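You operate a simulated robot arm through the tools that you are given. There is no shell and no other tool. Be economical: measure what you need, move in short steps, check, and stop when the job is done.

You run a simulated robot arm. Do the job below in one go: nothing can be reset, and whatever is moved stays where it is left.

Task
Swap the post in the post stand for the green one and tighten the red knob.
Fine: the old post goes back in the rack.
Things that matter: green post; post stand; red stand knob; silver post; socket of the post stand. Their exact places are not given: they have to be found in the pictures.

Only the result counts: the job must be done as asked and must still hold three seconds after the hand-in. Knocking over, shifting, dropping, spilling or breaking anything else fails it.

Robot
A 7-joint arm with a two-finger parallel gripper on a trunk, on a base that drives. Base frame: it is fixed to the floor where the robot stands at the start and does not move with it; the origin is under the middle of the robot, x ahead of it, y to its left, z up. Readings come in cm, degrees, newtons and seconds.
Its first joint turns from -166.0 to 166.0 degrees. Places, roughly: post stand [80, 10, 30]; red stand knob [70, 10, 50]; socket of the post stand [80, 10, 50]. Payload 3.43 kg.
Tool frame: the origin (TCP) lies between the finger pads and is the grasp point; the fingertips stand 3 cm ahead of it; z points along the fingers, y is the line along which they close. Largest opening 9.4 cm; finger width 2.8, thickness 1; the body of the gripper, 5 by 9.6 cm, starts 5.5 cm behind the TCP.
Orientation is that of the tool frame in the base frame, as a unit quaternion [x, y, z, w]. With the fingers straight down and closing along the base's y, the tool's x points along the base's -x, its y along +y and its z along -z.

Tools
- The arm moves only by the tool servo_tool. Its argument "plan" is a list of rows, each a list of 7 numbers: the shift along the tool's x, y, z in cm, then the turn, a rotation vector about the tool's x, y, z in degrees, then the gripper command, from -1 (fully open) to 1 (shut), values between in proportion. In form: [[dx, dy, dz, rx, ry, rz, fingers], ...]. A call has 1 to 12 rows; each row is the pose to reach, as a shift and turn from the pose commanded when the call began, along the tool's axes at that moment. A row lasts 0.2 s, in which the tool goes at most 5 cm and 8.6 degrees; a call with a longer step from one row to the next is refused whole, and so is a gripper value outside its range. A pose out of reach is approached as far as the arm can. The call stops where the force on the tool passes 90 N (or 10 N more than at its start, if that is more) or the arm is blocked; 0.2 s more then pass. Each finger travels about 4.5 cm/s and halts on what it meets, pressing with about 37 N; the grip force reading is that of the motor and also rises with nothing between the fingers. The clock runs only during rows and for 0.2 s after the last one: add rows that repeat a pose to give the fingers time. It gives the time, the measured TCP pose, the force on the tool (base axes), the opening and the grip force at its end, in the units of the frame above (readings bear some noise), with the torque about the TCP (base axes, N m) and any sound that the robot's microphone picked up.
- Cameras (640 x 400 px; columns grow to the right, rows downward): "scene" is now at [2.75, 26.04, 139.95]; the picture's right is [0.06, -1.00, 0.00], its down [-0.46, -0.03, -0.89] and it looks along [0.88, 0.05, -0.46] (base axes); focal length 229 px, centre (320, 200). "wrist" rides on the gripper at [7.6, 1.4, -10.3] in the tool frame; the picture's right is [-0.18, 0.98, 0.00], its down [-0.75, -0.14, -0.64] and it looks along [-0.63, -0.12, 0.77] (tool axes); focal length 243 px, centre (320, 200).
- camera(camera): a new picture of that camera. It takes no simulated time.
- roll_base(legs): drives the robot by 1 to 6 legs, each [ahead, turn to the left] in cm and degrees, along the robot's own axes; the way and the turn of a leg run together, so that a leg with both is an arc; at most 150 cm and 180 degrees a leg. The arm and the cameras ride along, it lands a little off, and it stops where it bumps. It gives what a move gives.
- aim_head(pan, tilt): turns the head with the scene camera to pan (to the left, within 120 degrees either way) and tilt (down, from -29 to 69), counted from straight ahead of the robot. It gives what a move gives.
- measure_at(camera, pixels): for up to 12 pixels [column, row] of the newest picture of that camera ("zoom" is the newest enlarged one), the place [x, y, z] in the base frame of the surface seen there, good to about 0.2 cm. It takes no simulated time.
- enlarge(camera, box): a new picture of the part [left, top, right, bottom] of that camera's present view, enlarged. It takes no simulated time.
- job_done(): hands the job in; it is judged then, once.

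Go step by step. Measure first, check grasps and placings, and put right what went wrong. The budget is 80 turns and 48 pictures, counting those below and the enlarged ones. Unless the task says otherwise, let go and move clear before handing in, and close with one line.

The tools are called after "Request:" as a command line: name --pt "numbers of a row" for each row, then --argument value for the rest, lists and objects as JSON in quotes. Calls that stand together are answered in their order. servo_tool: Moves the arm, as the interface text tells. Its arguments: {"type":"object","properties":{"plan":{"type":"array","items":{"type":"array","items":{"type":"number"}}}},"required":["plan"]} The other tools are called the same way: roll_base (legs) drives the base; aim_head (pan, tilt) turns the head that bears the scene camera; camera (camera) takes a picture; measure_at (camera, pixels) gives the place of the surface under pixels of a picture; enlarge (camera, box) takes an enlarged picture of a part of a camera's view; job_done () hands the job in.

At the start:

```text
time_s: 0.0
eef_pos: [46.7, 38.47, 132.66]
tool_rot: [0.0, 1.0, 0.0, -0.001]
ft_force: [-0.6, 0.6, -0.9]
torque: [0.03, 0.04, 0.02]
finger_gap: 9.39
gripper_force: 0.1
robot x, y, heading: [-0.18, 2.27, 0.1]
head pan, tilt: [3.2, 27.6]
```

scene: 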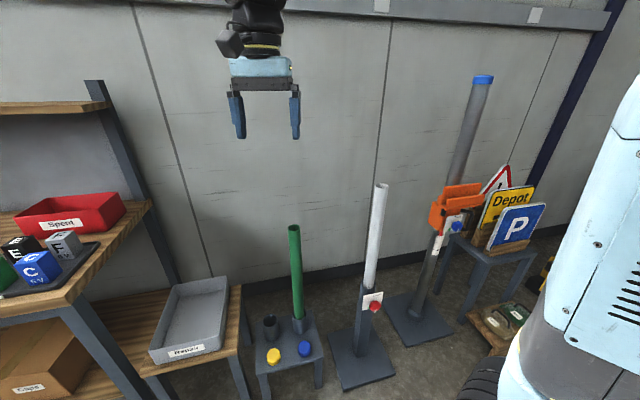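
wrist: 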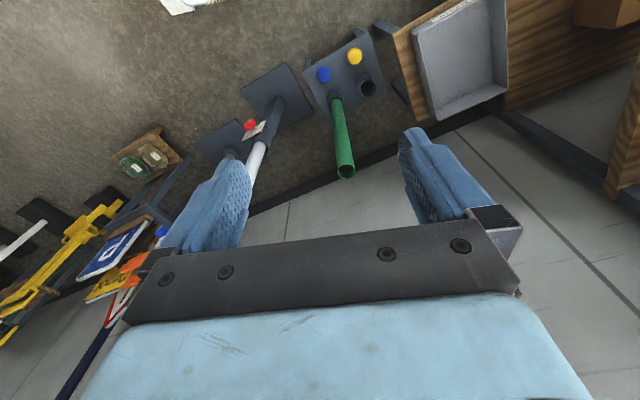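

The scene shows the silver post in the stand at about (375,240) with a red knob at (375,307), and the green post in a rack at (297,275) that has an empty cup at (270,325). I'll enlarge both and measure.

Request:
enlarge --camera "scene" --box '[240, 170, 420, 400]'

Request:
measure_at --camera "scene" --pixels '[[295, 228], [299, 310], [270, 320], [381, 186], [369, 280], [375, 307], [274, 356], [305, 348], [366, 370], [290, 350], [443, 230], [372, 297]]'

```text
1.74 times, centred on (330, 285) of scene
```

zoom: 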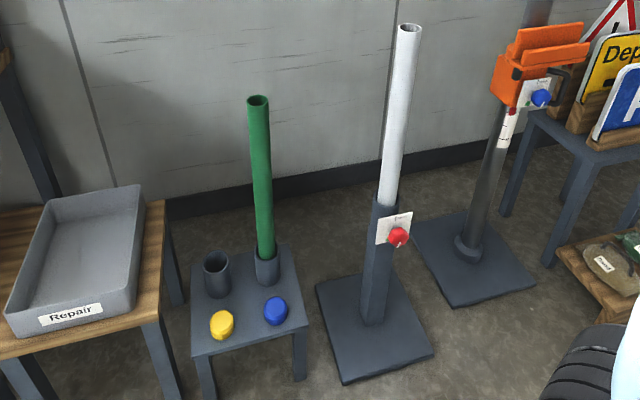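

```text
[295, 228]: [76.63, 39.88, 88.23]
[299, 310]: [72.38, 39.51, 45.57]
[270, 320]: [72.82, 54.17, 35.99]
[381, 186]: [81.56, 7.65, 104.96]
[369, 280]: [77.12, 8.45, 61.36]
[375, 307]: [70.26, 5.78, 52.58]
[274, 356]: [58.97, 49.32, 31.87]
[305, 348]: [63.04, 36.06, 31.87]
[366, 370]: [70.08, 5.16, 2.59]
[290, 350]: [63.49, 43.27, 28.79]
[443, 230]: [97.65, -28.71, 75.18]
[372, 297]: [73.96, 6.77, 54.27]
```

I'll look closer at the knob with its plate and at the cups.

Request:
enlarge --camera "scene" --box '[335, 265, 415, 335]'

Request:
enlarge --camera "scene" --box '[250, 290, 340, 370]'

```text
5.71 times, centred on (375, 300) of scene
```

zoom: 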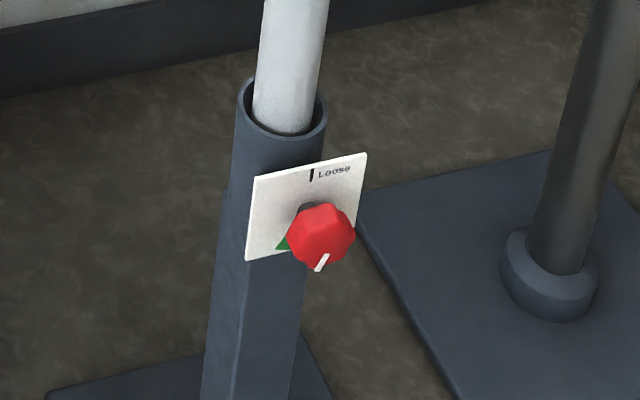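

```text
5.00 times, centred on (295, 330) of scene
```

zoom: 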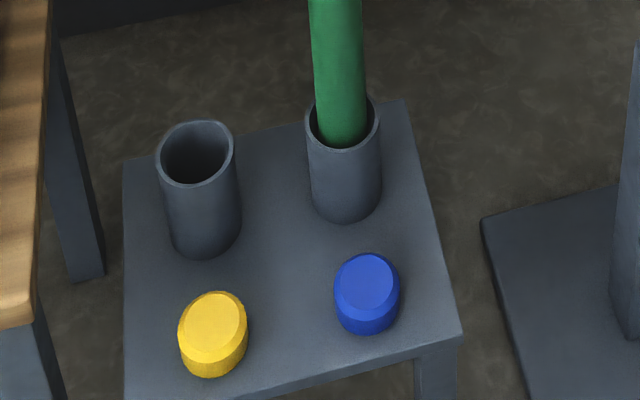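

The knob's white pointer points down into what looks like a green zone, and "Loose" is at the top of the plate. I'll bring the arm round in front of the knob with the fingers horizontal so the wrist camera can see it head-on.

Request:
servo_tool --pt "0 -2.9 3.4 0 -8.2 0 -1" --pt "0 -5.8 6.8 0 -16.4 0 -1" --pt "0 -8.7 10.2 0 -24.6 0 -1" --pt "0 -11.6 13.6 0 -32.8 0 -1" --pt "0 -14.5 17 0 -41 0 -1" --pt "0 -17.4 20.4 0 -49.2 0 -1" --pt "0 -20.3 23.8 0 -57.4 0 -1" --pt "0 -23.2 27.2 0 -65.6 0 -1" --pt "0 -26.1 30.6 0 -73.8 0 -1" --pt "0 -29 34 0 -82 0 -1" --pt "0 -31.9 37.4 0 -90 0 -1"

```text
time_s: 2.0
eef_pos: [46.84, 36.93, 110.27]
tool_rot: [-0.108, 0.853, 0.214, 0.463]
ft_force: [0.3, 0.7, 0.2]
torque: [-0.02, 0.04, 0.01]
finger_gap: 9.36
gripper_force: 0.0
out of reach, approached as far as the arm can: row 7, 8, 9
robot x, y, heading: [-0.35, 2.45, 0.1]
head pan, tilt: [3.2, 27.6]
stopped in row 9: the arm was blocked; the commanded pose is now the measured one
```

The arm got stuck part-way through the reorientation. I'll look at its posture.

Request:
camera --camera "scene"

```text
42 pictures are left
```

scene: 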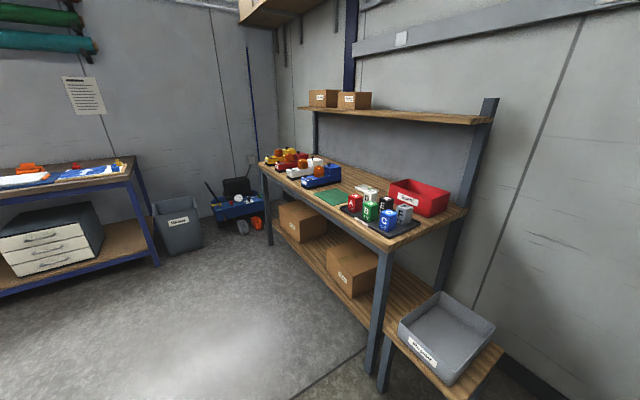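

The head view swung left, so the trunk turns with the first joint. I'll pan the head back toward the arm.

Request:
aim_head --pan -55 --tilt 28

Request:
camera --camera "scene"

Request:
measure_at --camera "scene" --pixels '[[320, 200], [320, 300]]'

```text
time_s: 3.3
eef_pos: [46.97, 36.74, 110.03]
tool_rot: [-0.107, 0.854, 0.212, 0.462]
ft_force: [0.2, 0.4, -0.2]
torque: [0.0, 0.03, 0.03]
finger_gap: 9.38
gripper_force: 0.0
robot x, y, heading: [-0.25, 2.2, 0.1]
head pan, tilt: [-55.0, 28.0]
```

```text
41 pictures are left
```

scene: 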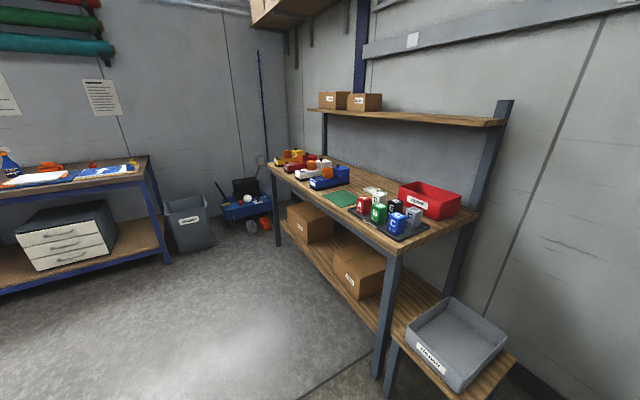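

```text
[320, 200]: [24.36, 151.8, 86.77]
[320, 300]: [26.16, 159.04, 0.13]
```

The head pan barely changed the view, which is odd. I'll test another pan and look through the wrist camera to work out the geometry.

Request:
aim_head --pan -110 --tilt 30

Request:
camera --camera "scene"

Request:
camera --camera "wrist"

```text
time_s: 4.5
eef_pos: [46.91, 36.73, 110.02]
tool_rot: [-0.107, 0.854, 0.212, 0.463]
ft_force: [0.3, 0.0, -0.1]
torque: [-0.02, 0.0, 0.01]
finger_gap: 9.39
gripper_force: 0.1
robot x, y, heading: [-0.51, 2.13, -0.1]
head pan, tilt: [-110.0, 30.0]
```

```text
40 pictures are left
```

scene: 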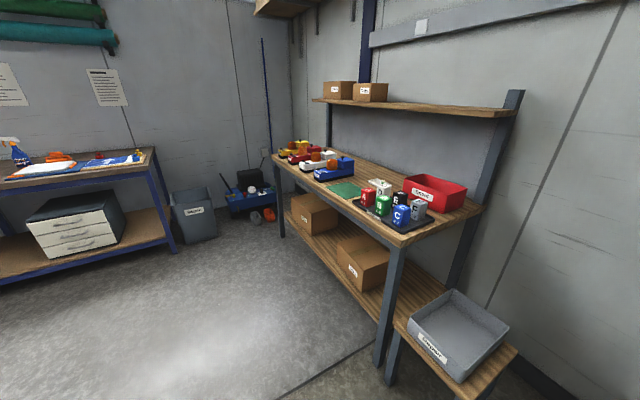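

```text
39 pictures are left
```

wrist: 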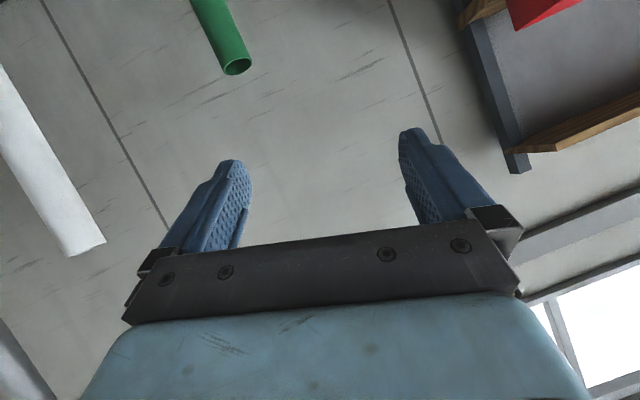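

Pan has no effect, so the arm's elbow is probably pressing on the head mast. I'll set the head pan near its actual direction and back the arm out along its way to the starting pose.

Request:
aim_head --pan 60 --tilt 28

Request:
servo_tool --pt "-2.4 0.9 -1.3 3.2 7 1.6 -1" --pt "-4.7 1.9 -2.5 6.4 14 3.2 -1" --pt "-7.1 2.8 -3.8 9.6 20.9 4.8 -1" --pt "-9.4 3.7 -5.0 12.8 27.9 6.5 -1" --pt "-11.8 4.7 -6.3 15.9 34.9 8.1 -1" --pt "-14.1 5.6 -7.6 19.1 41.9 9.7 -1" --pt "-16.5 6.5 -8.8 22.3 48.8 11.3 -1" --pt "-18.85 7.45 -10.1 25.5 55.8 12.9 -1"

Request:
camera --camera "scene"

```text
time_s: 7.1
eef_pos: [46.81, 36.75, 109.99]
tool_rot: [-0.107, 0.853, 0.212, 0.464]
ft_force: [0.1, -0.6, -0.6]
torque: [0.02, 0.02, 0.04]
finger_gap: 9.42
gripper_force: 0.0
robot x, y, heading: [-0.34, 2.44, 0.1]
head pan, tilt: [60.0, 28.0]
```

```text
time_s: 8.9
eef_pos: [47.06, 38.2, 132.69]
tool_rot: [0.004, 1.0, -0.001, 0.002]
ft_force: [0.3, 0.4, 0.1]
torque: [0.02, -0.02, -0.02]
finger_gap: 9.4
gripper_force: 0.1
robot x, y, heading: [-0.48, 1.9, -0.1]
head pan, tilt: [60.0, 28.0]
```

```text
38 pictures are left
```

scene: 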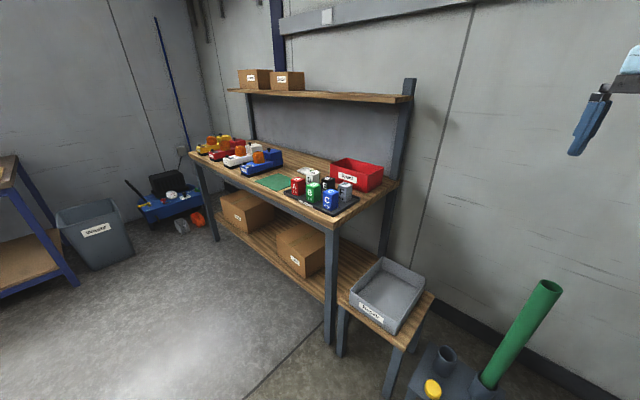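

The arm is back at its starting pose. I'll restore the head to pan 0 and check.

Request:
aim_head --pan 0 --tilt 30

Request:
camera --camera "scene"

Request:
measure_at --camera "scene" --pixels '[[320, 200], [320, 380]]'

```text
time_s: 10.2
eef_pos: [46.98, 38.25, 132.63]
tool_rot: [0.005, 1.0, 0.0, 0.003]
ft_force: [0.8, 0.1, 0.0]
torque: [-0.02, 0.0, -0.02]
finger_gap: 9.39
gripper_force: 0.1
robot x, y, heading: [-0.89, 2.82, 0.3]
head pan, tilt: [0.0, 30.0]
```

```text
37 pictures are left
```

scene: 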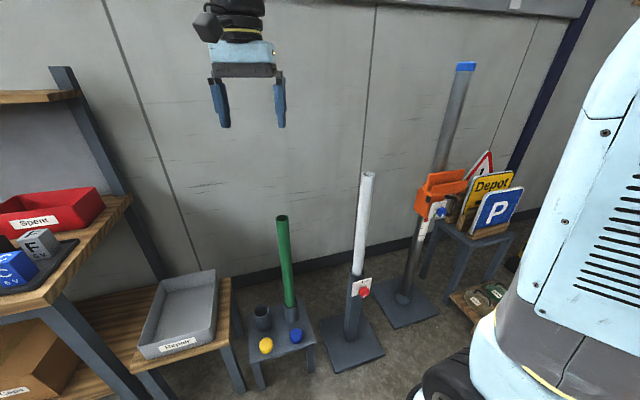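

```text
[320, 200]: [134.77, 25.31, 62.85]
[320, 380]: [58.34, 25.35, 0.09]
```

The head works again. I'll drive back 25 cm so the arm can reach the knob more stretched out, then swing the still-vertical tool sideways to the knob's y first.

Request:
roll_base --legs '[[-25, 0]]'

Request:
servo_tool --pt "-1 -4 0 0 0 0 -1" --pt "-2 -8 0 0 0 0 -1" --pt "-3 -12 0 0 0 0 -1" --pt "-4 -16 0 0 0 0 -1" --pt "-5 -20 0 0 0 0 -1" --pt "-6 -24 0 0 0 0 -1" --pt "-7 -28 0 0 0 0 -1" --pt "-8 -32 0 0 0 0 -1"

Request:
camera --camera "scene"

```text
time_s: 12.0
eef_pos: [22.28, 38.05, 132.58]
tool_rot: [0.005, 1.0, -0.001, 0.002]
ft_force: [0.3, -0.3, 0.3]
torque: [-0.01, 0.0, 0.0]
finger_gap: 9.4
gripper_force: 0.0
robot x, y, heading: [-25.26, 2.16, -0.1]
head pan, tilt: [0.0, 30.0]
```

```text
time_s: 13.8
eef_pos: [29.88, 5.86, 132.84]
tool_rot: [0.005, 1.0, -0.001, 0.002]
ft_force: [-0.2, 1.0, -0.3]
torque: [-0.02, -0.02, 0.02]
finger_gap: 9.41
gripper_force: 0.1
robot x, y, heading: [-25.52, 2.03, -0.0]
head pan, tilt: [0.0, 30.0]
```

```text
36 pictures are left
```

scene: 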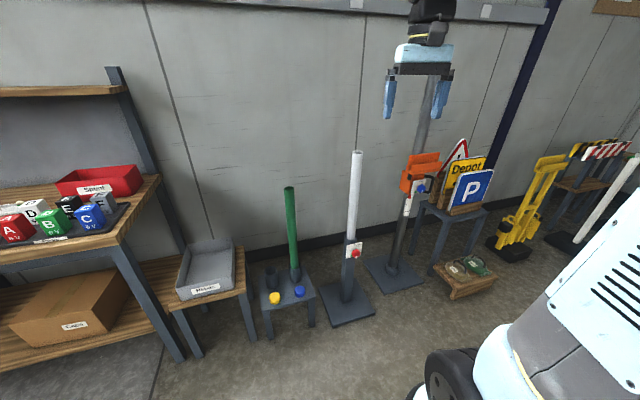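

The arm is now to the right of the head and clear. I'll lower it and rotate it to horizontal in the open space.

Request:
servo_tool --pt "-1.6 0 3.5 0 -8.2 0 -1" --pt "-3.2 0 7 0 -16.4 0 -1" --pt "-4.8 0 10.5 0 -24.6 0 -1" --pt "-6.4 0 14 0 -32.8 0 -1" --pt "-8 0 17.5 0 -41 0 -1" --pt "-9.6 0 21 0 -49.2 0 -1" --pt "-11.2 0 24.5 0 -57.4 0 -1" --pt "-12.8 0 28 0 -65.6 0 -1" --pt "-14.4 0 31.5 0 -73.8 0 -1" --pt "-16 0 35 0 -82 0 -1" --pt "-17.6 0 38.5 0 -90 0 -1"

```text
time_s: 16.2
eef_pos: [47.91, 5.72, 93.99]
tool_rot: [0.003, 0.706, -0.004, 0.709]
ft_force: [1.0, -0.6, -2.8]
torque: [0.01, -0.21, 0.06]
finger_gap: 9.41
gripper_force: 0.0
out of reach, approached as far as the arm can: row 9
robot x, y, heading: [-25.19, 2.22, 0.1]
head pan, tilt: [0.0, 30.0]
```

It's horizontal now. I'll lower it to knob height and look with the wrist camera.

Request:
servo_tool --pt "4 0 0 0 0 0 -1" --pt "8 0 0 0 0 0 -1" --pt "12 0 0 0 0 0 -1" --pt "16 0 0 0 0 0 -1" --pt "20 0 0 0 0 0 -1" --pt "24 0 0 0 0 0 -1" --pt "28 0 0 0 0 0 -1" --pt "32 0 0 0 0 0 -1" --pt "36 0 0 0 0 0 -1" --pt "40 0 0 0 0 0 -1"

Request:
camera --camera "wrist"

```text
time_s: 18.4
eef_pos: [47.79, 5.81, 54.46]
tool_rot: [0.003, 0.705, -0.004, 0.709]
ft_force: [0.0, -0.8, 0.1]
torque: [-0.03, 0.0, -0.01]
finger_gap: 9.4
gripper_force: 0.0
robot x, y, heading: [-25.36, 2.08, -0.0]
head pan, tilt: [0.0, 30.0]
```

```text
35 pictures are left
```

wrist: 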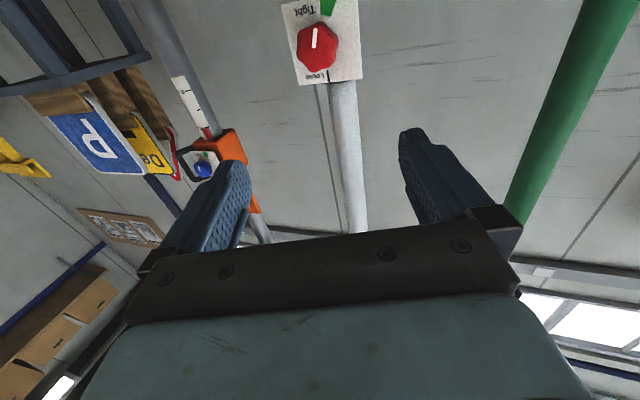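

Request:
enlarge --camera "wrist" --box '[270, 0, 370, 90]'

Request:
measure_at --camera "wrist" --pixels '[[317, 45], [300, 47], [336, 44], [317, 66], [325, 8], [308, 20], [350, 70], [345, 130], [345, 95]]'

```text
4.44 times, centred on (320, 45) of wrist
```

zoom: 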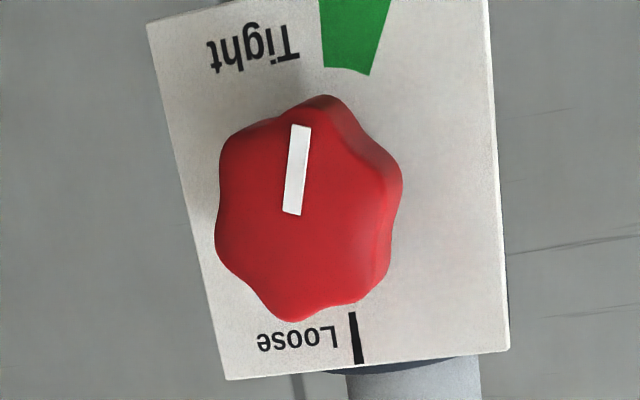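

```text
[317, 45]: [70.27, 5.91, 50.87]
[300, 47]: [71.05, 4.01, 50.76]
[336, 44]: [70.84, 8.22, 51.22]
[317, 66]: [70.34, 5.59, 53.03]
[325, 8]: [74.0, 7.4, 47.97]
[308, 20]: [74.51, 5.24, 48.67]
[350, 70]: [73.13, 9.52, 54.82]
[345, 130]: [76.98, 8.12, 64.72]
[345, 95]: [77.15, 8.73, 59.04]
```

The knob reads Tight now, with its pointer toward the green wedge; Loose is half a turn away. The plate looks yawed about 15°, so I'll measure its plane more exactly.

Request:
measure_at --camera "zoom" --pixels '[[165, 40], [470, 20], [235, 365], [490, 340], [480, 180], [195, 200], [440, 60], [260, 365], [235, 205], [385, 190], [308, 110], [295, 300]]'

```text
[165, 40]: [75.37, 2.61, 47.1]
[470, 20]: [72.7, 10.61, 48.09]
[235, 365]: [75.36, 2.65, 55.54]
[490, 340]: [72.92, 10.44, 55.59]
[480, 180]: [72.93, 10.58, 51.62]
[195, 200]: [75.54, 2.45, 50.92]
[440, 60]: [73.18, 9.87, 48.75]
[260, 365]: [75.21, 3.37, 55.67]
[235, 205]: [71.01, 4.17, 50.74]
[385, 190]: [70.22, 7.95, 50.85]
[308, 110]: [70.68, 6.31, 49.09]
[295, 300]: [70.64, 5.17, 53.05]
```

The plate's normal is yawed 17.7°, with the knob centre at about (70.5, 5.6, 51.1). I'll move to a pregrasp 10 cm out along that axis.

Request:
servo_tool --pt "1.2 -1.2 4.2 -6 0 0 -1" --pt "2.4 -2.4 8.4 -12 0 0 -1" --pt "3.4 -3.5 12.5 -17.7 0 0 -1" --pt "3.4 -3.5 12.5 -17.7 0 0 -1"

Request:
camera --camera "wrist"

```text
time_s: 19.4
eef_pos: [60.55, 1.8, 50.82]
tool_rot: [-0.106, 0.698, 0.105, 0.7]
ft_force: [0.5, -0.6, -0.7]
torque: [-0.02, 0.01, -0.02]
finger_gap: 9.41
gripper_force: 0.1
robot x, y, heading: [-25.57, 2.27, -0.2]
head pan, tilt: [0.0, 30.0]
```

```text
33 pictures are left
```

wrist: 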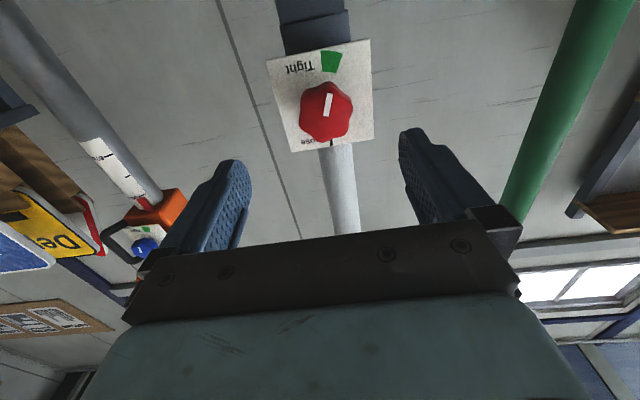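

The knob sits between the fingers at (326,112). I'll measure its face edges and enlarge it to find the centre.

Request:
enlarge --camera "wrist" --box '[260, 40, 380, 160]'

Request:
measure_at --camera "wrist" --pixels '[[303, 110], [350, 110], [328, 88], [325, 110], [325, 133], [310, 95], [342, 130]]'

```text
3.33 times, centred on (320, 100) of wrist
```

zoom: 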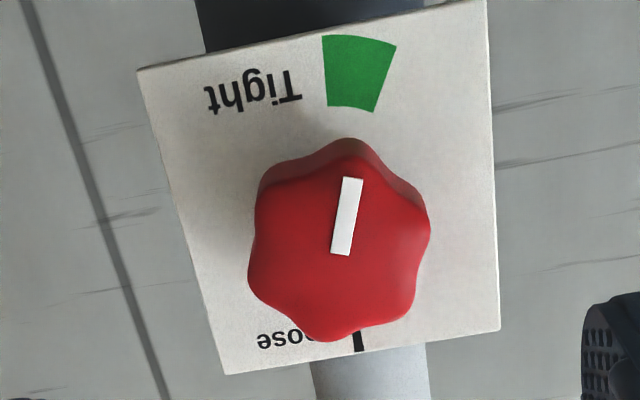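

```text
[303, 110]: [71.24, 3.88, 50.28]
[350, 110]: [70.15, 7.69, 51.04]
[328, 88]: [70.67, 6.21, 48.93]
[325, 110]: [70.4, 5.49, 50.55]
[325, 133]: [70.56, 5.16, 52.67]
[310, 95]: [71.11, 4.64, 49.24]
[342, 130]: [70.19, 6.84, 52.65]
```

The pointer is mid-green and the grip valleys lie horizontally. I'll roll +60° at a distance to gain turning range and centre laterally, still 10 cm out.

Request:
servo_tool --pt "0 0.2 0 0 0 8.5 -1" --pt "0 0.4 0 0 0 17 -1" --pt "-0.2 0.6 0 0 0 25.5 -1" --pt "-0.2 0.6 0 0 0 34 -1" --pt "-0.2 0.6 0 0 0 42.5 -1" --pt "-0.2 0.6 0 0 0 51 -1" --pt "-0.2 0.6 0 0 0 59.5 -1" --pt "-0.2 0.6 0 0 0 59.5 -1"

```text
time_s: 21.2
eef_pos: [60.22, 2.54, 51.21]
tool_rot: [0.254, 0.658, 0.44, 0.556]
ft_force: [1.2, 0.8, -0.8]
torque: [0.01, -0.06, -0.02]
finger_gap: 9.39
gripper_force: 0.1
robot x, y, heading: [-25.14, 2.0, -0.0]
head pan, tilt: [0.0, 30.0]
```

The roll worked. I'll advance 10.2 cm along the axis and close on the knob.

Request:
servo_tool --pt "0 0 3 0 0 0 -1" --pt "0 0 6 0 0 0 -1" --pt "0 0 8.5 0 0 0 -1" --pt "0 0 10.2 0 0 0 -1" --pt "0 0 10.2 0 0 0 -1" --pt "0 0 10.2 0 0 0 1" --pt "0 0 10.2 0 0 0 1" --pt "0 0 10.2 0 0 0 1" --pt "0 0 10.2 0 0 0 1" --pt "0 0 10.2 0 0 0 1"

Request:
camera --camera "wrist"

```text
time_s: 23.4
eef_pos: [70.1, 5.76, 51.28]
tool_rot: [0.253, 0.658, 0.439, 0.556]
ft_force: [-25.3, -2.9, 14.4]
torque: [0.09, -0.53, -0.3]
finger_gap: 4.81
gripper_force: 44.9
robot x, y, heading: [-25.09, 2.03, -0.2]
head pan, tilt: [0.0, 30.0]
```

```text
31 pictures are left
```

wrist: 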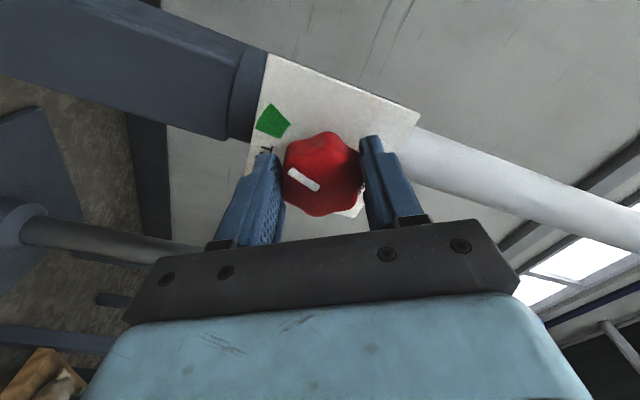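

Gripped, with a gap of 4.81 and grip force of 45. I'll turn counter-clockwise (rz negative) and watch the torque.

Request:
servo_tool --pt "0 0 0 0 0 -5 1" --pt "0 0 0 0 0 -10 1" --pt "0 0 0 0 0 -15 1" --pt "0 0 0 0 0 -20 1" --pt "0 0 0 0 0 -25 1" --pt "0 0 0 0 0 -30 1"

Request:
enlarge --camera "wrist" --box '[240, 40, 440, 240]'

```text
time_s: 24.8
eef_pos: [69.93, 5.54, 50.95]
tool_rot: [0.076, 0.703, 0.278, 0.65]
ft_force: [-24.5, -13.9, -13.1]
torque: [0.42, -1.02, 0.42]
finger_gap: 4.84
gripper_force: 45.3
robot x, y, heading: [-25.12, 2.05, -0.3]
head pan, tilt: [0.0, 30.0]
```

```text
2.00 times, centred on (340, 140) of wrist
```

zoom: 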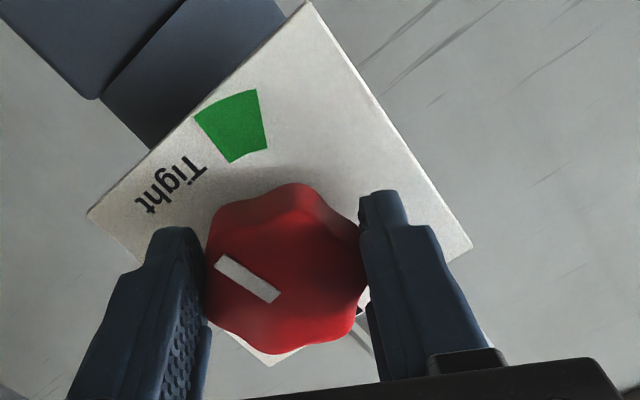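

The knob turns with the fingers, with the pointer leaving the green wedge on the "Tight" text side. I'll keep turning.

Request:
servo_tool --pt "0 0 0 0 0 -7.5 1" --pt "0 0 0 0 0 -15 1" --pt "0 0 0 0 0 -22.5 1" --pt "0 0 0 0 0 -30 1" --pt "0 0 0 0 0 -37.5 1" --pt "0 0 0 0 0 -45 1" --pt "0 0 0 0 0 -52.5 1" --pt "0 0 0 0 0 -60 1" --pt "0 0 0 0 0 -67.5 1" --pt "0 0 0 0 0 -75 1" --pt "0 0 0 0 0 -82.5 1" --pt "0 0 0 0 0 -90 1"

Request:
enlarge --camera "wrist" --box '[240, 40, 440, 240]'

```text
time_s: 27.4
eef_pos: [70.16, 5.27, 51.53]
tool_rot: [-0.441, 0.549, -0.267, 0.658]
ft_force: [17.5, -44.9, 26.5]
torque: [-0.08, 0.41, 0.2]
finger_gap: 4.77
gripper_force: 44.9
robot x, y, heading: [-25.35, 2.3, -0.1]
head pan, tilt: [0.0, 30.0]
```

```text
2.00 times, centred on (340, 140) of wrist
```

zoom: 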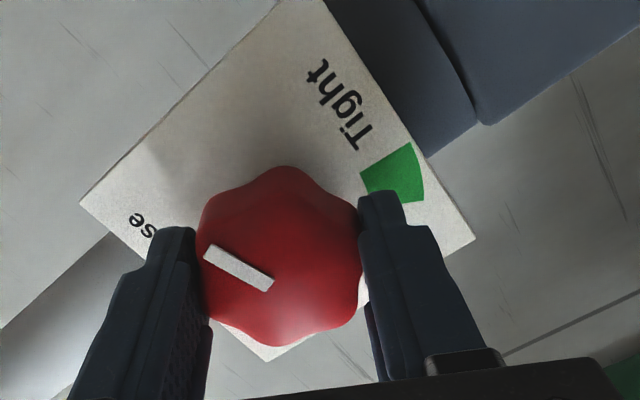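

It has turned 120° and the knob is following. I'll relax the lateral load slightly and turn the remaining 60° in the same grip.

Request:
servo_tool --pt "0.1 -0.2 0 0 0 -6 1" --pt "0.15 -0.3 0 0 0 -12 1" --pt "0.15 -0.3 0 0 0 -18 1" --pt "0.15 -0.3 0 0 0 -24 1" --pt "0.15 -0.3 0 0 0 -30 1" --pt "0.15 -0.3 0 0 0 -36 1" --pt "0.15 -0.3 0 0 0 -42 1" --pt "0.15 -0.3 0 0 0 -48 1" --pt "0.15 -0.3 0 0 0 -54 1" --pt "0.15 -0.3 0 0 0 -60 1"

Request:
enlarge --camera "wrist" --box '[240, 40, 440, 240]'

```text
time_s: 29.6
eef_pos: [70.1, 5.51, 51.44]
tool_rot: [0.658, -0.253, 0.557, -0.439]
ft_force: [10.7, -12.2, 21.3]
torque: [0.23, -0.76, -0.02]
finger_gap: 4.72
gripper_force: 45.4
robot x, y, heading: [-25.41, 2.13, 0.1]
head pan, tilt: [0.0, 30.0]
```

```text
2.00 times, centred on (340, 140) of wrist
```

zoom: 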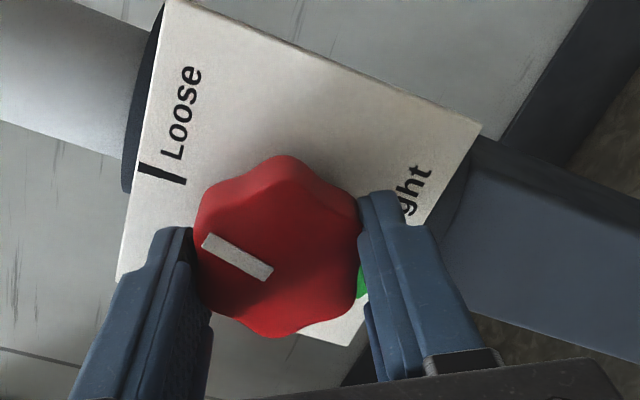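

The pointer is within about 7° of the Loose tick. I'll turn 7° more, then open and back away.

Request:
servo_tool --pt "0 0 0 0 0 -4 1" --pt "0 0 0 0 0 -7 1" --pt "0 0 0 0 0 -7 1" --pt "0 0 0 0 0 -7 -1" --pt "0 0 0 0 0 -7 -1" --pt "0 0 0 0 0 -7 -1" --pt "0 0 0 0 0 -7 -1" --pt "0 0 -3 0 0 -7 -1" --pt "0 0 -7 0 0 -7 -1" --pt "0 0 -11 0 0 -7 -1" --pt "0 0 -14 0 0 -7 -1"

Request:
camera --camera "wrist"

```text
time_s: 32.0
eef_pos: [56.64, 1.13, 51.4]
tool_rot: [0.673, -0.214, 0.582, -0.403]
ft_force: [-0.2, -0.5, 0.2]
torque: [0.01, 0.01, 0.0]
finger_gap: 9.38
gripper_force: 0.1
robot x, y, heading: [-25.27, 2.02, -0.0]
head pan, tilt: [0.0, 30.0]
```

```text
27 pictures are left
```

wrist: 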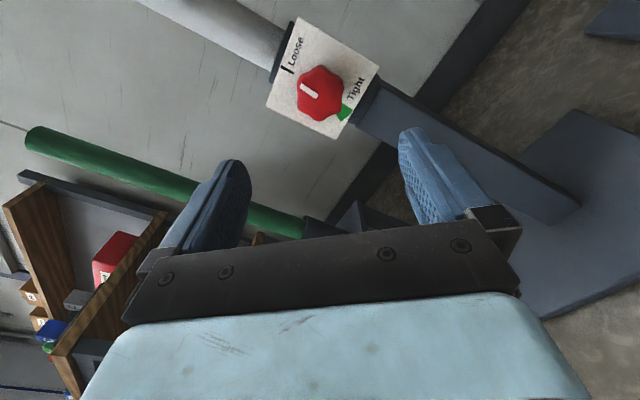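

The pointer is now opposite the green wedge at the Loose tick. I'll unwind the wrist roll.

Request:
servo_tool --pt "0 0 -1 0 0 8.5 -1" --pt "0 0 -2 0 0 17 -1" --pt "0 0 -3 0 0 25.5 -1" --pt "0 0 -4 0 0 34 -1" --pt "0 0 -5 0 0 42.5 -1" --pt "0 0 -6 0 0 51 -1" --pt "0 0 -7 0 0 59.5 -1" --pt "0 0 -8 0 0 68 -1" --pt "0 0 -8 0 0 76.5 -1" --pt "0 0 -8 0 0 85 -1" --pt "0 0 -8 0 0 93.5 -1" --pt "0 0 -8 0 0 102 -1"

Request:
servo_tool --pt "0 0 0 0 0 8.5 -1" --pt "0 0 0 0 0 17 -1" --pt "0 0 0 0 0 25.5 -1" --pt "0 0 0 0 0 25.5 -1"

```text
time_s: 34.6
eef_pos: [49.02, -1.05, 51.27]
tool_rot: [-0.256, 0.658, -0.052, 0.706]
ft_force: [-0.2, 0.3, 0.5]
torque: [-0.02, 0.02, -0.02]
finger_gap: 9.4
gripper_force: 0.0
robot x, y, heading: [-25.36, 2.12, -0.1]
head pan, tilt: [0.0, 30.0]
```

```text
time_s: 35.6
eef_pos: [49.09, -1.15, 51.29]
tool_rot: [-0.106, 0.698, 0.105, 0.7]
ft_force: [0.5, -0.5, 0.0]
torque: [0.0, 0.01, -0.01]
finger_gap: 9.4
gripper_force: 0.0
robot x, y, heading: [-25.15, 2.16, -0.2]
head pan, tilt: [0.0, 30.0]
```

Next I'll raise the arm back to z≈94 and undo the yaw.

Request:
servo_tool --pt "-4.3 0.7 0 1.7 0 0 -1" --pt "-8.6 1.4 0 3.5 0 0 -1" --pt "-12.9 2.1 0 5.3 0 0 -1" --pt "-17.2 2.8 0 7.1 0 0 -1" --pt "-21.5 3.5 0 8.8 0 0 -1" --pt "-25.8 4.2 0 10.6 0 0 -1" --pt "-30.1 4.9 0 12.4 0 0 -1" --pt "-34.4 5.6 0 14.2 0 0 -1" --pt "-38.7 6.3 0 16 0 0 -1" --pt "-43 7 0 17.3 0 0 -1"

Request:
servo_tool --pt "-3.5 0 -1.6 0 8.2 0 -1" --pt "-7 0 -3.2 0 16.4 0 -1" --pt "-10.5 0 -4.8 0 24.6 0 -1" --pt "-14 0 -6.4 0 32.8 0 -1" --pt "-17.5 0 -8 0 41 0 -1" --pt "-21 0 -9.6 0 49.2 0 -1" --pt "-24.5 0 -11.2 0 57.4 0 -1" --pt "-28 0 -12.8 0 65.6 0 -1" --pt "-31.5 0 -14.4 0 73.8 0 -1" --pt "-35 0 -16 0 82 0 -1" --pt "-38.5 0 -17.6 0 90 0 -1" --pt "-38.5 0 -17.6 0 90 0 -1"

```text
time_s: 37.8
eef_pos: [46.7, 5.72, 94.1]
tool_rot: [0.001, 0.706, -0.002, 0.708]
ft_force: [0.7, 0.1, -0.7]
torque: [0.0, -0.01, 0.04]
finger_gap: 9.42
gripper_force: 0.1
robot x, y, heading: [-25.37, 2.34, -0.1]
head pan, tilt: [0.0, 30.0]
```

```text
time_s: 40.4
eef_pos: [28.94, 5.73, 132.66]
tool_rot: [0.002, 1.0, -0.001, 0.002]
ft_force: [0.2, -0.2, 0.4]
torque: [0.01, -0.02, -0.03]
finger_gap: 9.4
gripper_force: 0.2
out of reach, approached as far as the arm can: row 1, 2, 3
robot x, y, heading: [-25.07, 2.23, -0.1]
head pan, tilt: [0.0, 30.0]
```

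I'll drive forward 25 cm and look at the post tops.

Request:
roll_base --legs '[[25, 0]]'

Request:
camera --camera "wrist"

Request:
enlarge --camera "scene" --box '[230, 160, 410, 360]'

```text
time_s: 42.3
eef_pos: [54.52, 5.95, 132.7]
tool_rot: [0.0, 1.0, -0.002, 0.003]
ft_force: [-0.3, 0.2, 0.3]
torque: [-0.01, 0.01, 0.0]
finger_gap: 9.41
gripper_force: 0.0
robot x, y, heading: [0.23, 2.12, 0.4]
head pan, tilt: [0.0, 30.0]
```

```text
26 pictures are left
```

wrist: 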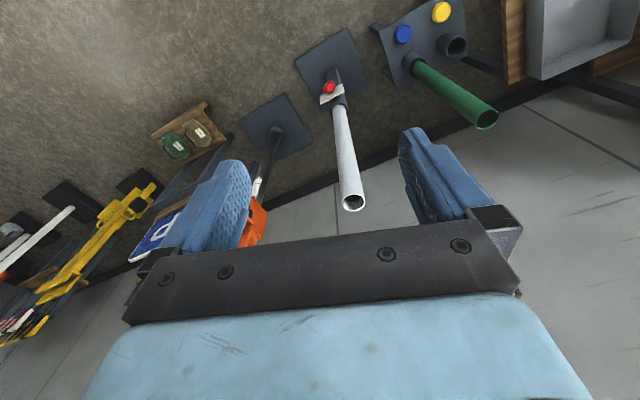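

```text
2.00 times, centred on (320, 260) of scene
```

zoom: 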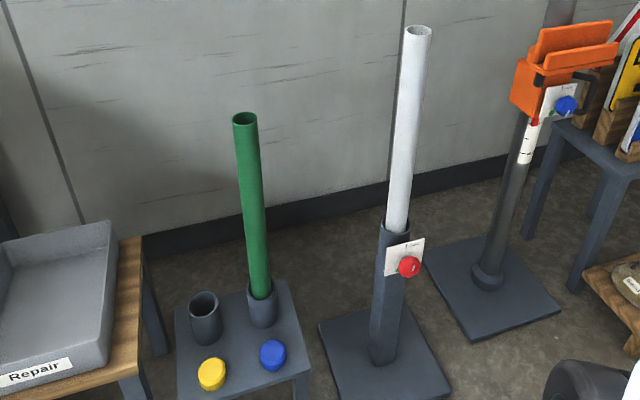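

Request:
measure_at --camera "zoom" --pixels '[[407, 31], [430, 33], [419, 36], [418, 60], [236, 119], [255, 118], [246, 125], [192, 301], [217, 301], [205, 316], [205, 293], [266, 298]]'

Request:
measure_at --camera "wrist" --pixels '[[343, 203], [364, 202], [355, 211], [353, 195], [476, 120], [497, 117], [488, 130], [485, 108], [441, 43], [466, 48], [450, 57]]'

```text
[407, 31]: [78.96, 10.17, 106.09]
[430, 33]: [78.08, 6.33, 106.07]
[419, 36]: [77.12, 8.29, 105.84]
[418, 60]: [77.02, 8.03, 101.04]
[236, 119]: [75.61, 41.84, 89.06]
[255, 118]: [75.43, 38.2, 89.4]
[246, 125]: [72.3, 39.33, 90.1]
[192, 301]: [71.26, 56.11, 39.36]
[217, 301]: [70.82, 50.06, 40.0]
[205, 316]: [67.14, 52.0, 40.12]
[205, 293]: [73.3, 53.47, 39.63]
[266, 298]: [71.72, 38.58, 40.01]
```

```text
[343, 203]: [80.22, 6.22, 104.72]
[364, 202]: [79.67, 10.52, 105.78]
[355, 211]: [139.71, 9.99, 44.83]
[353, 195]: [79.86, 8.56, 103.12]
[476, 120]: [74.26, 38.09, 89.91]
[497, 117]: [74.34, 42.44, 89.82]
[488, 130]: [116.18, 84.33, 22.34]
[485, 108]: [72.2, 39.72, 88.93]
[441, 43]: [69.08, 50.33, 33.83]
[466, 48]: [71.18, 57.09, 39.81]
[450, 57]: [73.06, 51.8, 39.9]
```

The silver post's axis is near (79.3, 8.3) with its top at z=106. The empty cup is near (70.3, 53.1) with its rim at z=40, and the green post is near (74.4, 40.1) with its top at z=90. I'll move above the silver post.

Request:
servo_tool --pt "-4.1 0.4 0 0 0 0 -1" --pt "-8.2 0.8 0 0 0 0 -1" --pt "-12.3 1.2 0 0 0 0 -1" --pt "-16.4 1.6 0 0 0 0 -1" --pt "-20.5 2 0 0 0 0 -1" --pt "-24.8 2.35 0 0 0 0 -1" --pt "-24.8 2.35 5 0 0 0 -1" --pt "-24.8 2.35 10 0 0 0 -1" --pt "-24.8 2.35 15 0 0 0 -1" --pt "-24.8 2.35 18 0 0 0 -1" --pt "-24.8 2.35 18 0 0 0 -1"

Request:
camera --camera "wrist"

```text
time_s: 44.7
eef_pos: [79.39, 8.57, 114.74]
tool_rot: [-0.002, 1.0, -0.001, 0.001]
ft_force: [-0.9, -0.2, 0.0]
torque: [0.02, -0.02, 0.03]
finger_gap: 9.43
gripper_force: 0.0
robot x, y, heading: [0.51, 2.42, 0.3]
head pan, tilt: [0.0, 30.0]
```

```text
24 pictures are left
```

wrist: 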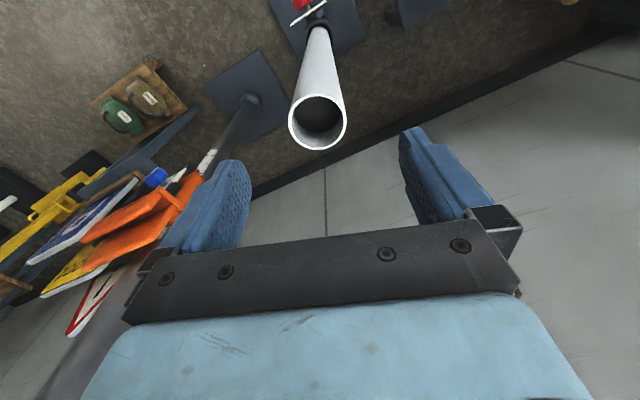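

Request:
measure_at --camera "wrist" --pixels '[[290, 122], [346, 122], [321, 149], [318, 94], [300, 142], [340, 141]]'

```text
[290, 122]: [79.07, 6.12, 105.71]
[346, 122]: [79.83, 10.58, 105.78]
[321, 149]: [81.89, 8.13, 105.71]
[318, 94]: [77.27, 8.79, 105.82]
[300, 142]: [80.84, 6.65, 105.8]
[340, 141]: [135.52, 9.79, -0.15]
```

The post centre is (79.5, 8.4), so I'm aligned. I'll descend 12.2 cm and grip.

Request:
servo_tool --pt "-0.1 -0.15 4 0 0 0 -1" --pt "-0.1 -0.15 8 0 0 0 -1" --pt "-0.1 -0.15 12.2 0 0 0 -1" --pt "-0.1 -0.15 12.2 0 0 0 -1" --pt "-0.1 -0.15 12.2 0 0 0 1" --pt "-0.1 -0.15 12.2 0 0 0 1" --pt "-0.1 -0.15 12.2 0 0 0 1" --pt "-0.1 -0.15 12.2 0 0 0 1" --pt "-0.1 -0.15 12.2 0 0 0 1"

Request:
servo_tool --pt "0 0 -1 0 0 0 1" --pt "0 0 -2 0 0 0 1" --pt "0 0 -3 0 0 0 1"

```text
time_s: 46.7
eef_pos: [79.46, 8.33, 102.59]
tool_rot: [0.0, 1.0, -0.001, 0.002]
ft_force: [1.0, -0.8, -0.6]
torque: [-0.24, 0.01, -0.02]
finger_gap: 4.73
gripper_force: 36.4
robot x, y, heading: [0.36, 2.18, 0.3]
head pan, tilt: [0.0, 30.0]
```

```text
time_s: 47.5
eef_pos: [79.35, 8.25, 105.61]
tool_rot: [-0.002, 1.0, -0.001, 0.001]
ft_force: [0.2, 0.4, -6.1]
torque: [-0.1, -0.01, 0.04]
finger_gap: 4.79
gripper_force: 37.2
robot x, y, heading: [0.46, 2.14, -0.0]
head pan, tilt: [0.0, 30.0]
```

The post is free and weighs about 6 N. I'll lift 17 cm more and check whether the bottom has cleared.

Request:
servo_tool --pt "0 0 -3 0 0 0 1" --pt "0 0 -6 0 0 0 1" --pt "0 0 -9 0 0 0 1" --pt "0 0 -12 0 0 0 1" --pt "0 0 -15 0 0 0 1" --pt "0 0 -17 0 0 0 1" --pt "0 0 -17 0 0 0 1"

Request:
camera --camera "scene"

```text
time_s: 49.1
eef_pos: [79.48, 8.3, 122.66]
tool_rot: [-0.001, 1.0, -0.001, 0.002]
ft_force: [-0.2, -0.4, -5.6]
torque: [0.01, 0.01, 0.01]
finger_gap: 4.73
gripper_force: 37.2
robot x, y, heading: [0.44, 2.31, 0.3]
head pan, tilt: [0.0, 30.0]
```

```text
23 pictures are left
```

scene: 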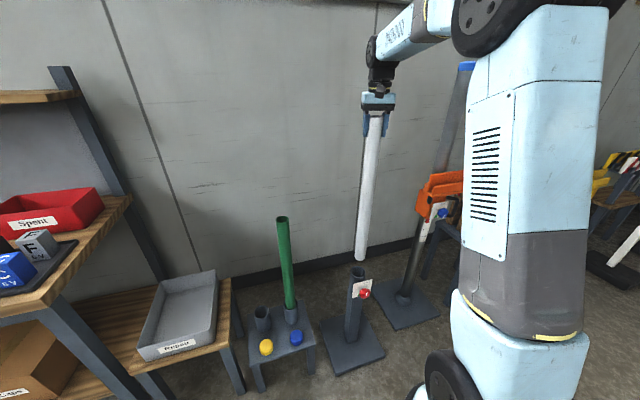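

The post bottom at (360,260) clears the socket at (357,270). I'll measure both, and the empty cup again.

Request:
enlarge --camera "scene" --box '[240, 230, 400, 350]'

Request:
measure_at --camera "scene" --pixels '[[360, 259], [358, 277], [357, 268]]'

```text
3.33 times, centred on (320, 290) of scene
```

zoom: 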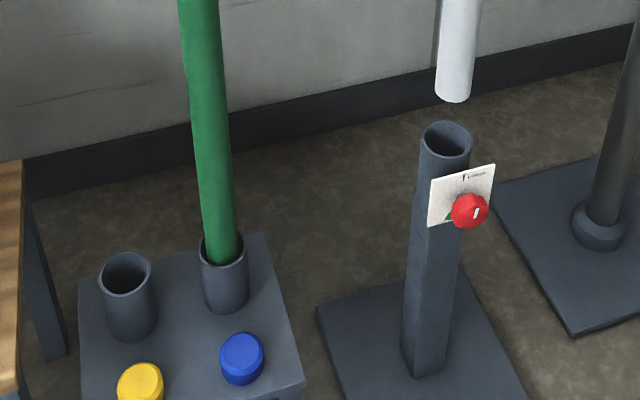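

```text
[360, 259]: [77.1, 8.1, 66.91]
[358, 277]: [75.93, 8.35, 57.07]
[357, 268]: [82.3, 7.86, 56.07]
```

Request:
measure_at --camera "zoom" --pixels '[[102, 278], [153, 274], [130, 299], [126, 253], [421, 142], [470, 140], [447, 158], [446, 123], [224, 268], [203, 245], [246, 252], [476, 213]]'

Request:
enlarge --camera "scene" --box '[340, 265, 385, 310]'

```text
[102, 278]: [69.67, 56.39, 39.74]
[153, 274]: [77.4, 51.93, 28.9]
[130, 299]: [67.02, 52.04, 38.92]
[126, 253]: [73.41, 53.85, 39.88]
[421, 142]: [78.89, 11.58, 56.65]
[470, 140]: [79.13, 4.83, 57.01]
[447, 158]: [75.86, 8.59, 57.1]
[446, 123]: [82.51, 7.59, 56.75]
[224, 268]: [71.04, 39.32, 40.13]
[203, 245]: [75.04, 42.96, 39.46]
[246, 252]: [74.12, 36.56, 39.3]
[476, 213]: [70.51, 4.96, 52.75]
```

```text
8.89 times, centred on (362, 288) of scene
```

zoom: 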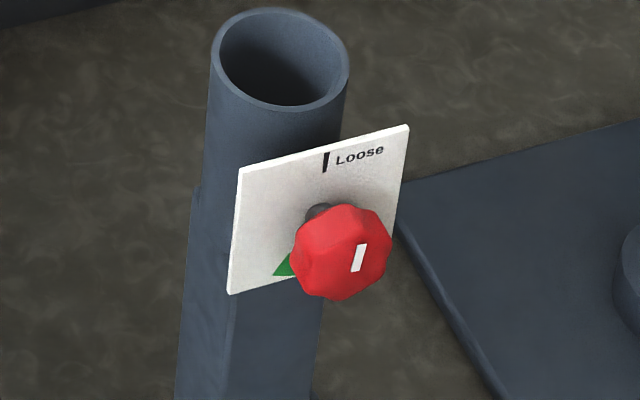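

The knob still reads Loose. The post spans 56.2 cm below the TCP, and the cup is at about (70.25, 53.1) with its rim at z=39.8. I'll carry the post around the front of the green one, at x≈58.

Request:
servo_tool --pt "4.2 2 0 0 0 0 1" --pt "8.4 4 0 0 0 0 1" --pt "12.6 6 0 0 0 0 1" --pt "16.8 8 0 0 0 0 1" --pt "21 10 0 0 0 0 1" --pt "21 14.5 0 0 0 0 1" --pt "21 19 0 0 0 0 1" --pt "21 23.5 0 0 0 0 1" --pt "21 28 0 0 0 0 1" --pt "21 32.5 0 0 0 0 1" --pt "21 37 0 0 0 0 1" --pt "21 37 0 0 0 0 1"

```text
time_s: 51.7
eef_pos: [58.46, 45.51, 122.37]
tool_rot: [0.001, 1.0, -0.001, 0.001]
ft_force: [1.0, -0.6, -5.5]
torque: [0.04, -0.03, 0.01]
finger_gap: 4.77
gripper_force: 37.8
robot x, y, heading: [0.5, 2.13, 0.4]
head pan, tilt: [0.0, 30.0]
```

Clear of the green post. I'll move over the empty cup and lower to about 4 cm above the rim.

Request:
servo_tool --pt "-3 2.6 0 0 0 0 1" --pt "-6 5.2 0 0 0 0 1" --pt "-9 7.6 0 0 0 0 1" --pt "-11.8 7.6 0 0 0 0 1" --pt "-11.8 7.6 4.5 0 0 0 1" --pt "-11.8 7.6 9 0 0 0 1" --pt "-11.8 7.6 13.5 0 0 0 1" --pt "-11.8 7.6 18 0 0 0 1" --pt "-11.8 7.6 22 0 0 0 1" --pt "-11.8 7.6 22 0 0 0 1"

Request:
enlarge --camera "scene" --box '[210, 240, 330, 340]'

```text
time_s: 53.9
eef_pos: [70.28, 52.93, 100.31]
tool_rot: [-0.001, 1.0, 0.0, 0.002]
ft_force: [0.0, -0.8, -6.2]
torque: [0.05, 0.0, 0.02]
finger_gap: 4.77
gripper_force: 36.9
robot x, y, heading: [0.29, 2.28, 0.4]
head pan, tilt: [0.0, 30.0]
```

```text
4.00 times, centred on (270, 290) of scene
```

zoom: 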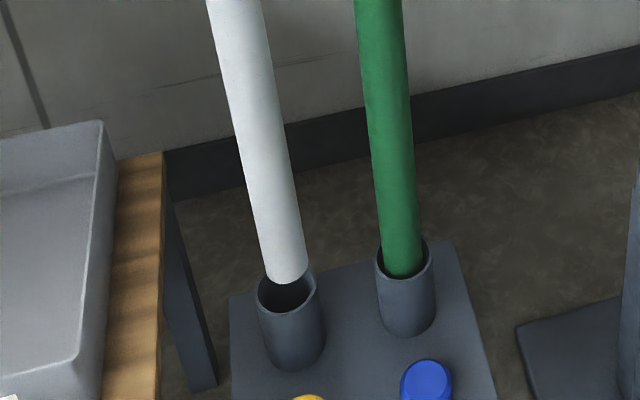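

Request:
measure_at --camera "zoom" --pixels '[[288, 280], [268, 278], [304, 274], [260, 300], [316, 292], [292, 313], [310, 275], [281, 200], [270, 278], [258, 290]]'

```text
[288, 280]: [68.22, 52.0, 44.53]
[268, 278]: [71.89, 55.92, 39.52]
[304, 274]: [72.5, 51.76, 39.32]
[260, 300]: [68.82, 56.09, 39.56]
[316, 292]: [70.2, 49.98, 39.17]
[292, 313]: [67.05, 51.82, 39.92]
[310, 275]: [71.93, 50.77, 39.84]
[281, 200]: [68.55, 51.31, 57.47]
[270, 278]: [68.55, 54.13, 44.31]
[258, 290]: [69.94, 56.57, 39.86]
```

Fitting the rim gives the cup centre at about (70.05, 53.25). I'll nudge by (-0.2, +0.3) and lower slowly.

Request:
servo_tool --pt "0.2 0.3 0 0 0 0 1" --pt "0.2 0.3 2 0 0 0 1" --pt "0.2 0.3 4 0 0 0 1" --pt "0.2 0.3 6 0 0 0 1" --pt "0.2 0.3 7 0 0 0 1" --pt "0.2 0.3 7 0 0 0 1"

```text
time_s: 55.3
eef_pos: [70.03, 53.1, 94.13]
tool_rot: [-0.001, 1.0, 0.003, 0.006]
ft_force: [0.3, -1.7, 70.1]
torque: [-2.76, 0.6, 0.04]
finger_gap: 4.72
gripper_force: 36.8
robot x, y, heading: [0.61, 2.16, 0.3]
head pan, tilt: [0.0, 30.0]
```

Contact at 70 N, probably on the rim's -y side. I'll back up and inspect.

Request:
servo_tool --pt "0 0 -1.5 0 0 0 1" --pt "0 0 -3.5 0 0 0 1" --pt "0 0 -5 0 0 0 1" --pt "0 0 -5 0 0 0 1"

Request:
enlarge --camera "scene" --box '[235, 270, 315, 340]'

```text
time_s: 56.3
eef_pos: [69.94, 53.07, 98.46]
tool_rot: [-0.001, 1.0, -0.001, 0.002]
ft_force: [0.2, 1.3, -5.6]
torque: [0.0, 0.02, -0.02]
finger_gap: 4.73
gripper_force: 36.7
robot x, y, heading: [0.02, 1.9, 0.2]
head pan, tilt: [0.0, 30.0]
```

```text
5.71 times, centred on (275, 305) of scene
```

zoom: 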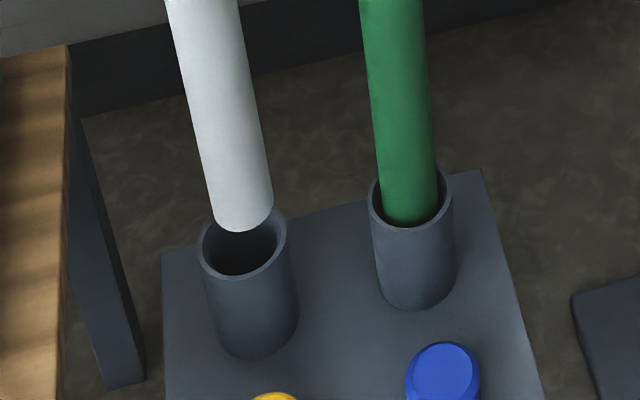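

Request:
measure_at --camera "zoom" --pixels '[[243, 229], [216, 222], [270, 212], [215, 60], [245, 279], [202, 256], [286, 244], [209, 230], [283, 228], [278, 262], [215, 272], [230, 120]]'

Request:
camera --camera "scene"

```text
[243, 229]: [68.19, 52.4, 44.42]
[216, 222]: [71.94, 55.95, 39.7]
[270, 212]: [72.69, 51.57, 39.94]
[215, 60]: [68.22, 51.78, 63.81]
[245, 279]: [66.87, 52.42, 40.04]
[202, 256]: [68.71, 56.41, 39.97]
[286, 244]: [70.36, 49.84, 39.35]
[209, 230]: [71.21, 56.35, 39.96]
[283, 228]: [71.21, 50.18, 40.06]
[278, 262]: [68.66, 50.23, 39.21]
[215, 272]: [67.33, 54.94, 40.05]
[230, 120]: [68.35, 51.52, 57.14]
```

```text
18 pictures are left
```

scene: 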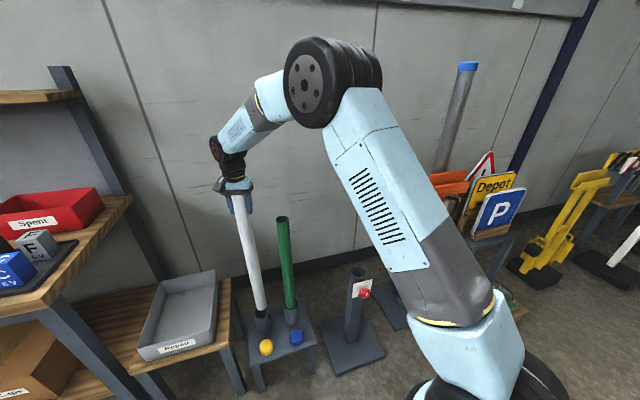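

The post slid up about 2 cm in the grip and is still held straight. I'll measure more points around its bottom to locate it accurately.

Request:
measure_at --camera "zoom" --pixels '[[217, 210], [222, 210], [232, 210], [242, 210], [252, 210], [262, 210], [267, 205], [192, 100], [200, 100], [215, 100], [235, 100], [246, 100]]'

```text
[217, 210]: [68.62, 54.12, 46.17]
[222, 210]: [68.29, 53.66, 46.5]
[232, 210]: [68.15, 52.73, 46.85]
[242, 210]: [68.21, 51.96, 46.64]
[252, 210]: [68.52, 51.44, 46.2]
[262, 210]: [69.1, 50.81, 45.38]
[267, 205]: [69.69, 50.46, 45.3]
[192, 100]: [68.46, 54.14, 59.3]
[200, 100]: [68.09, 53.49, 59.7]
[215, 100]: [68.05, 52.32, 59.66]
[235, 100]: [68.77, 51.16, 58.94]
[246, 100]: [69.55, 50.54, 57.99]
```

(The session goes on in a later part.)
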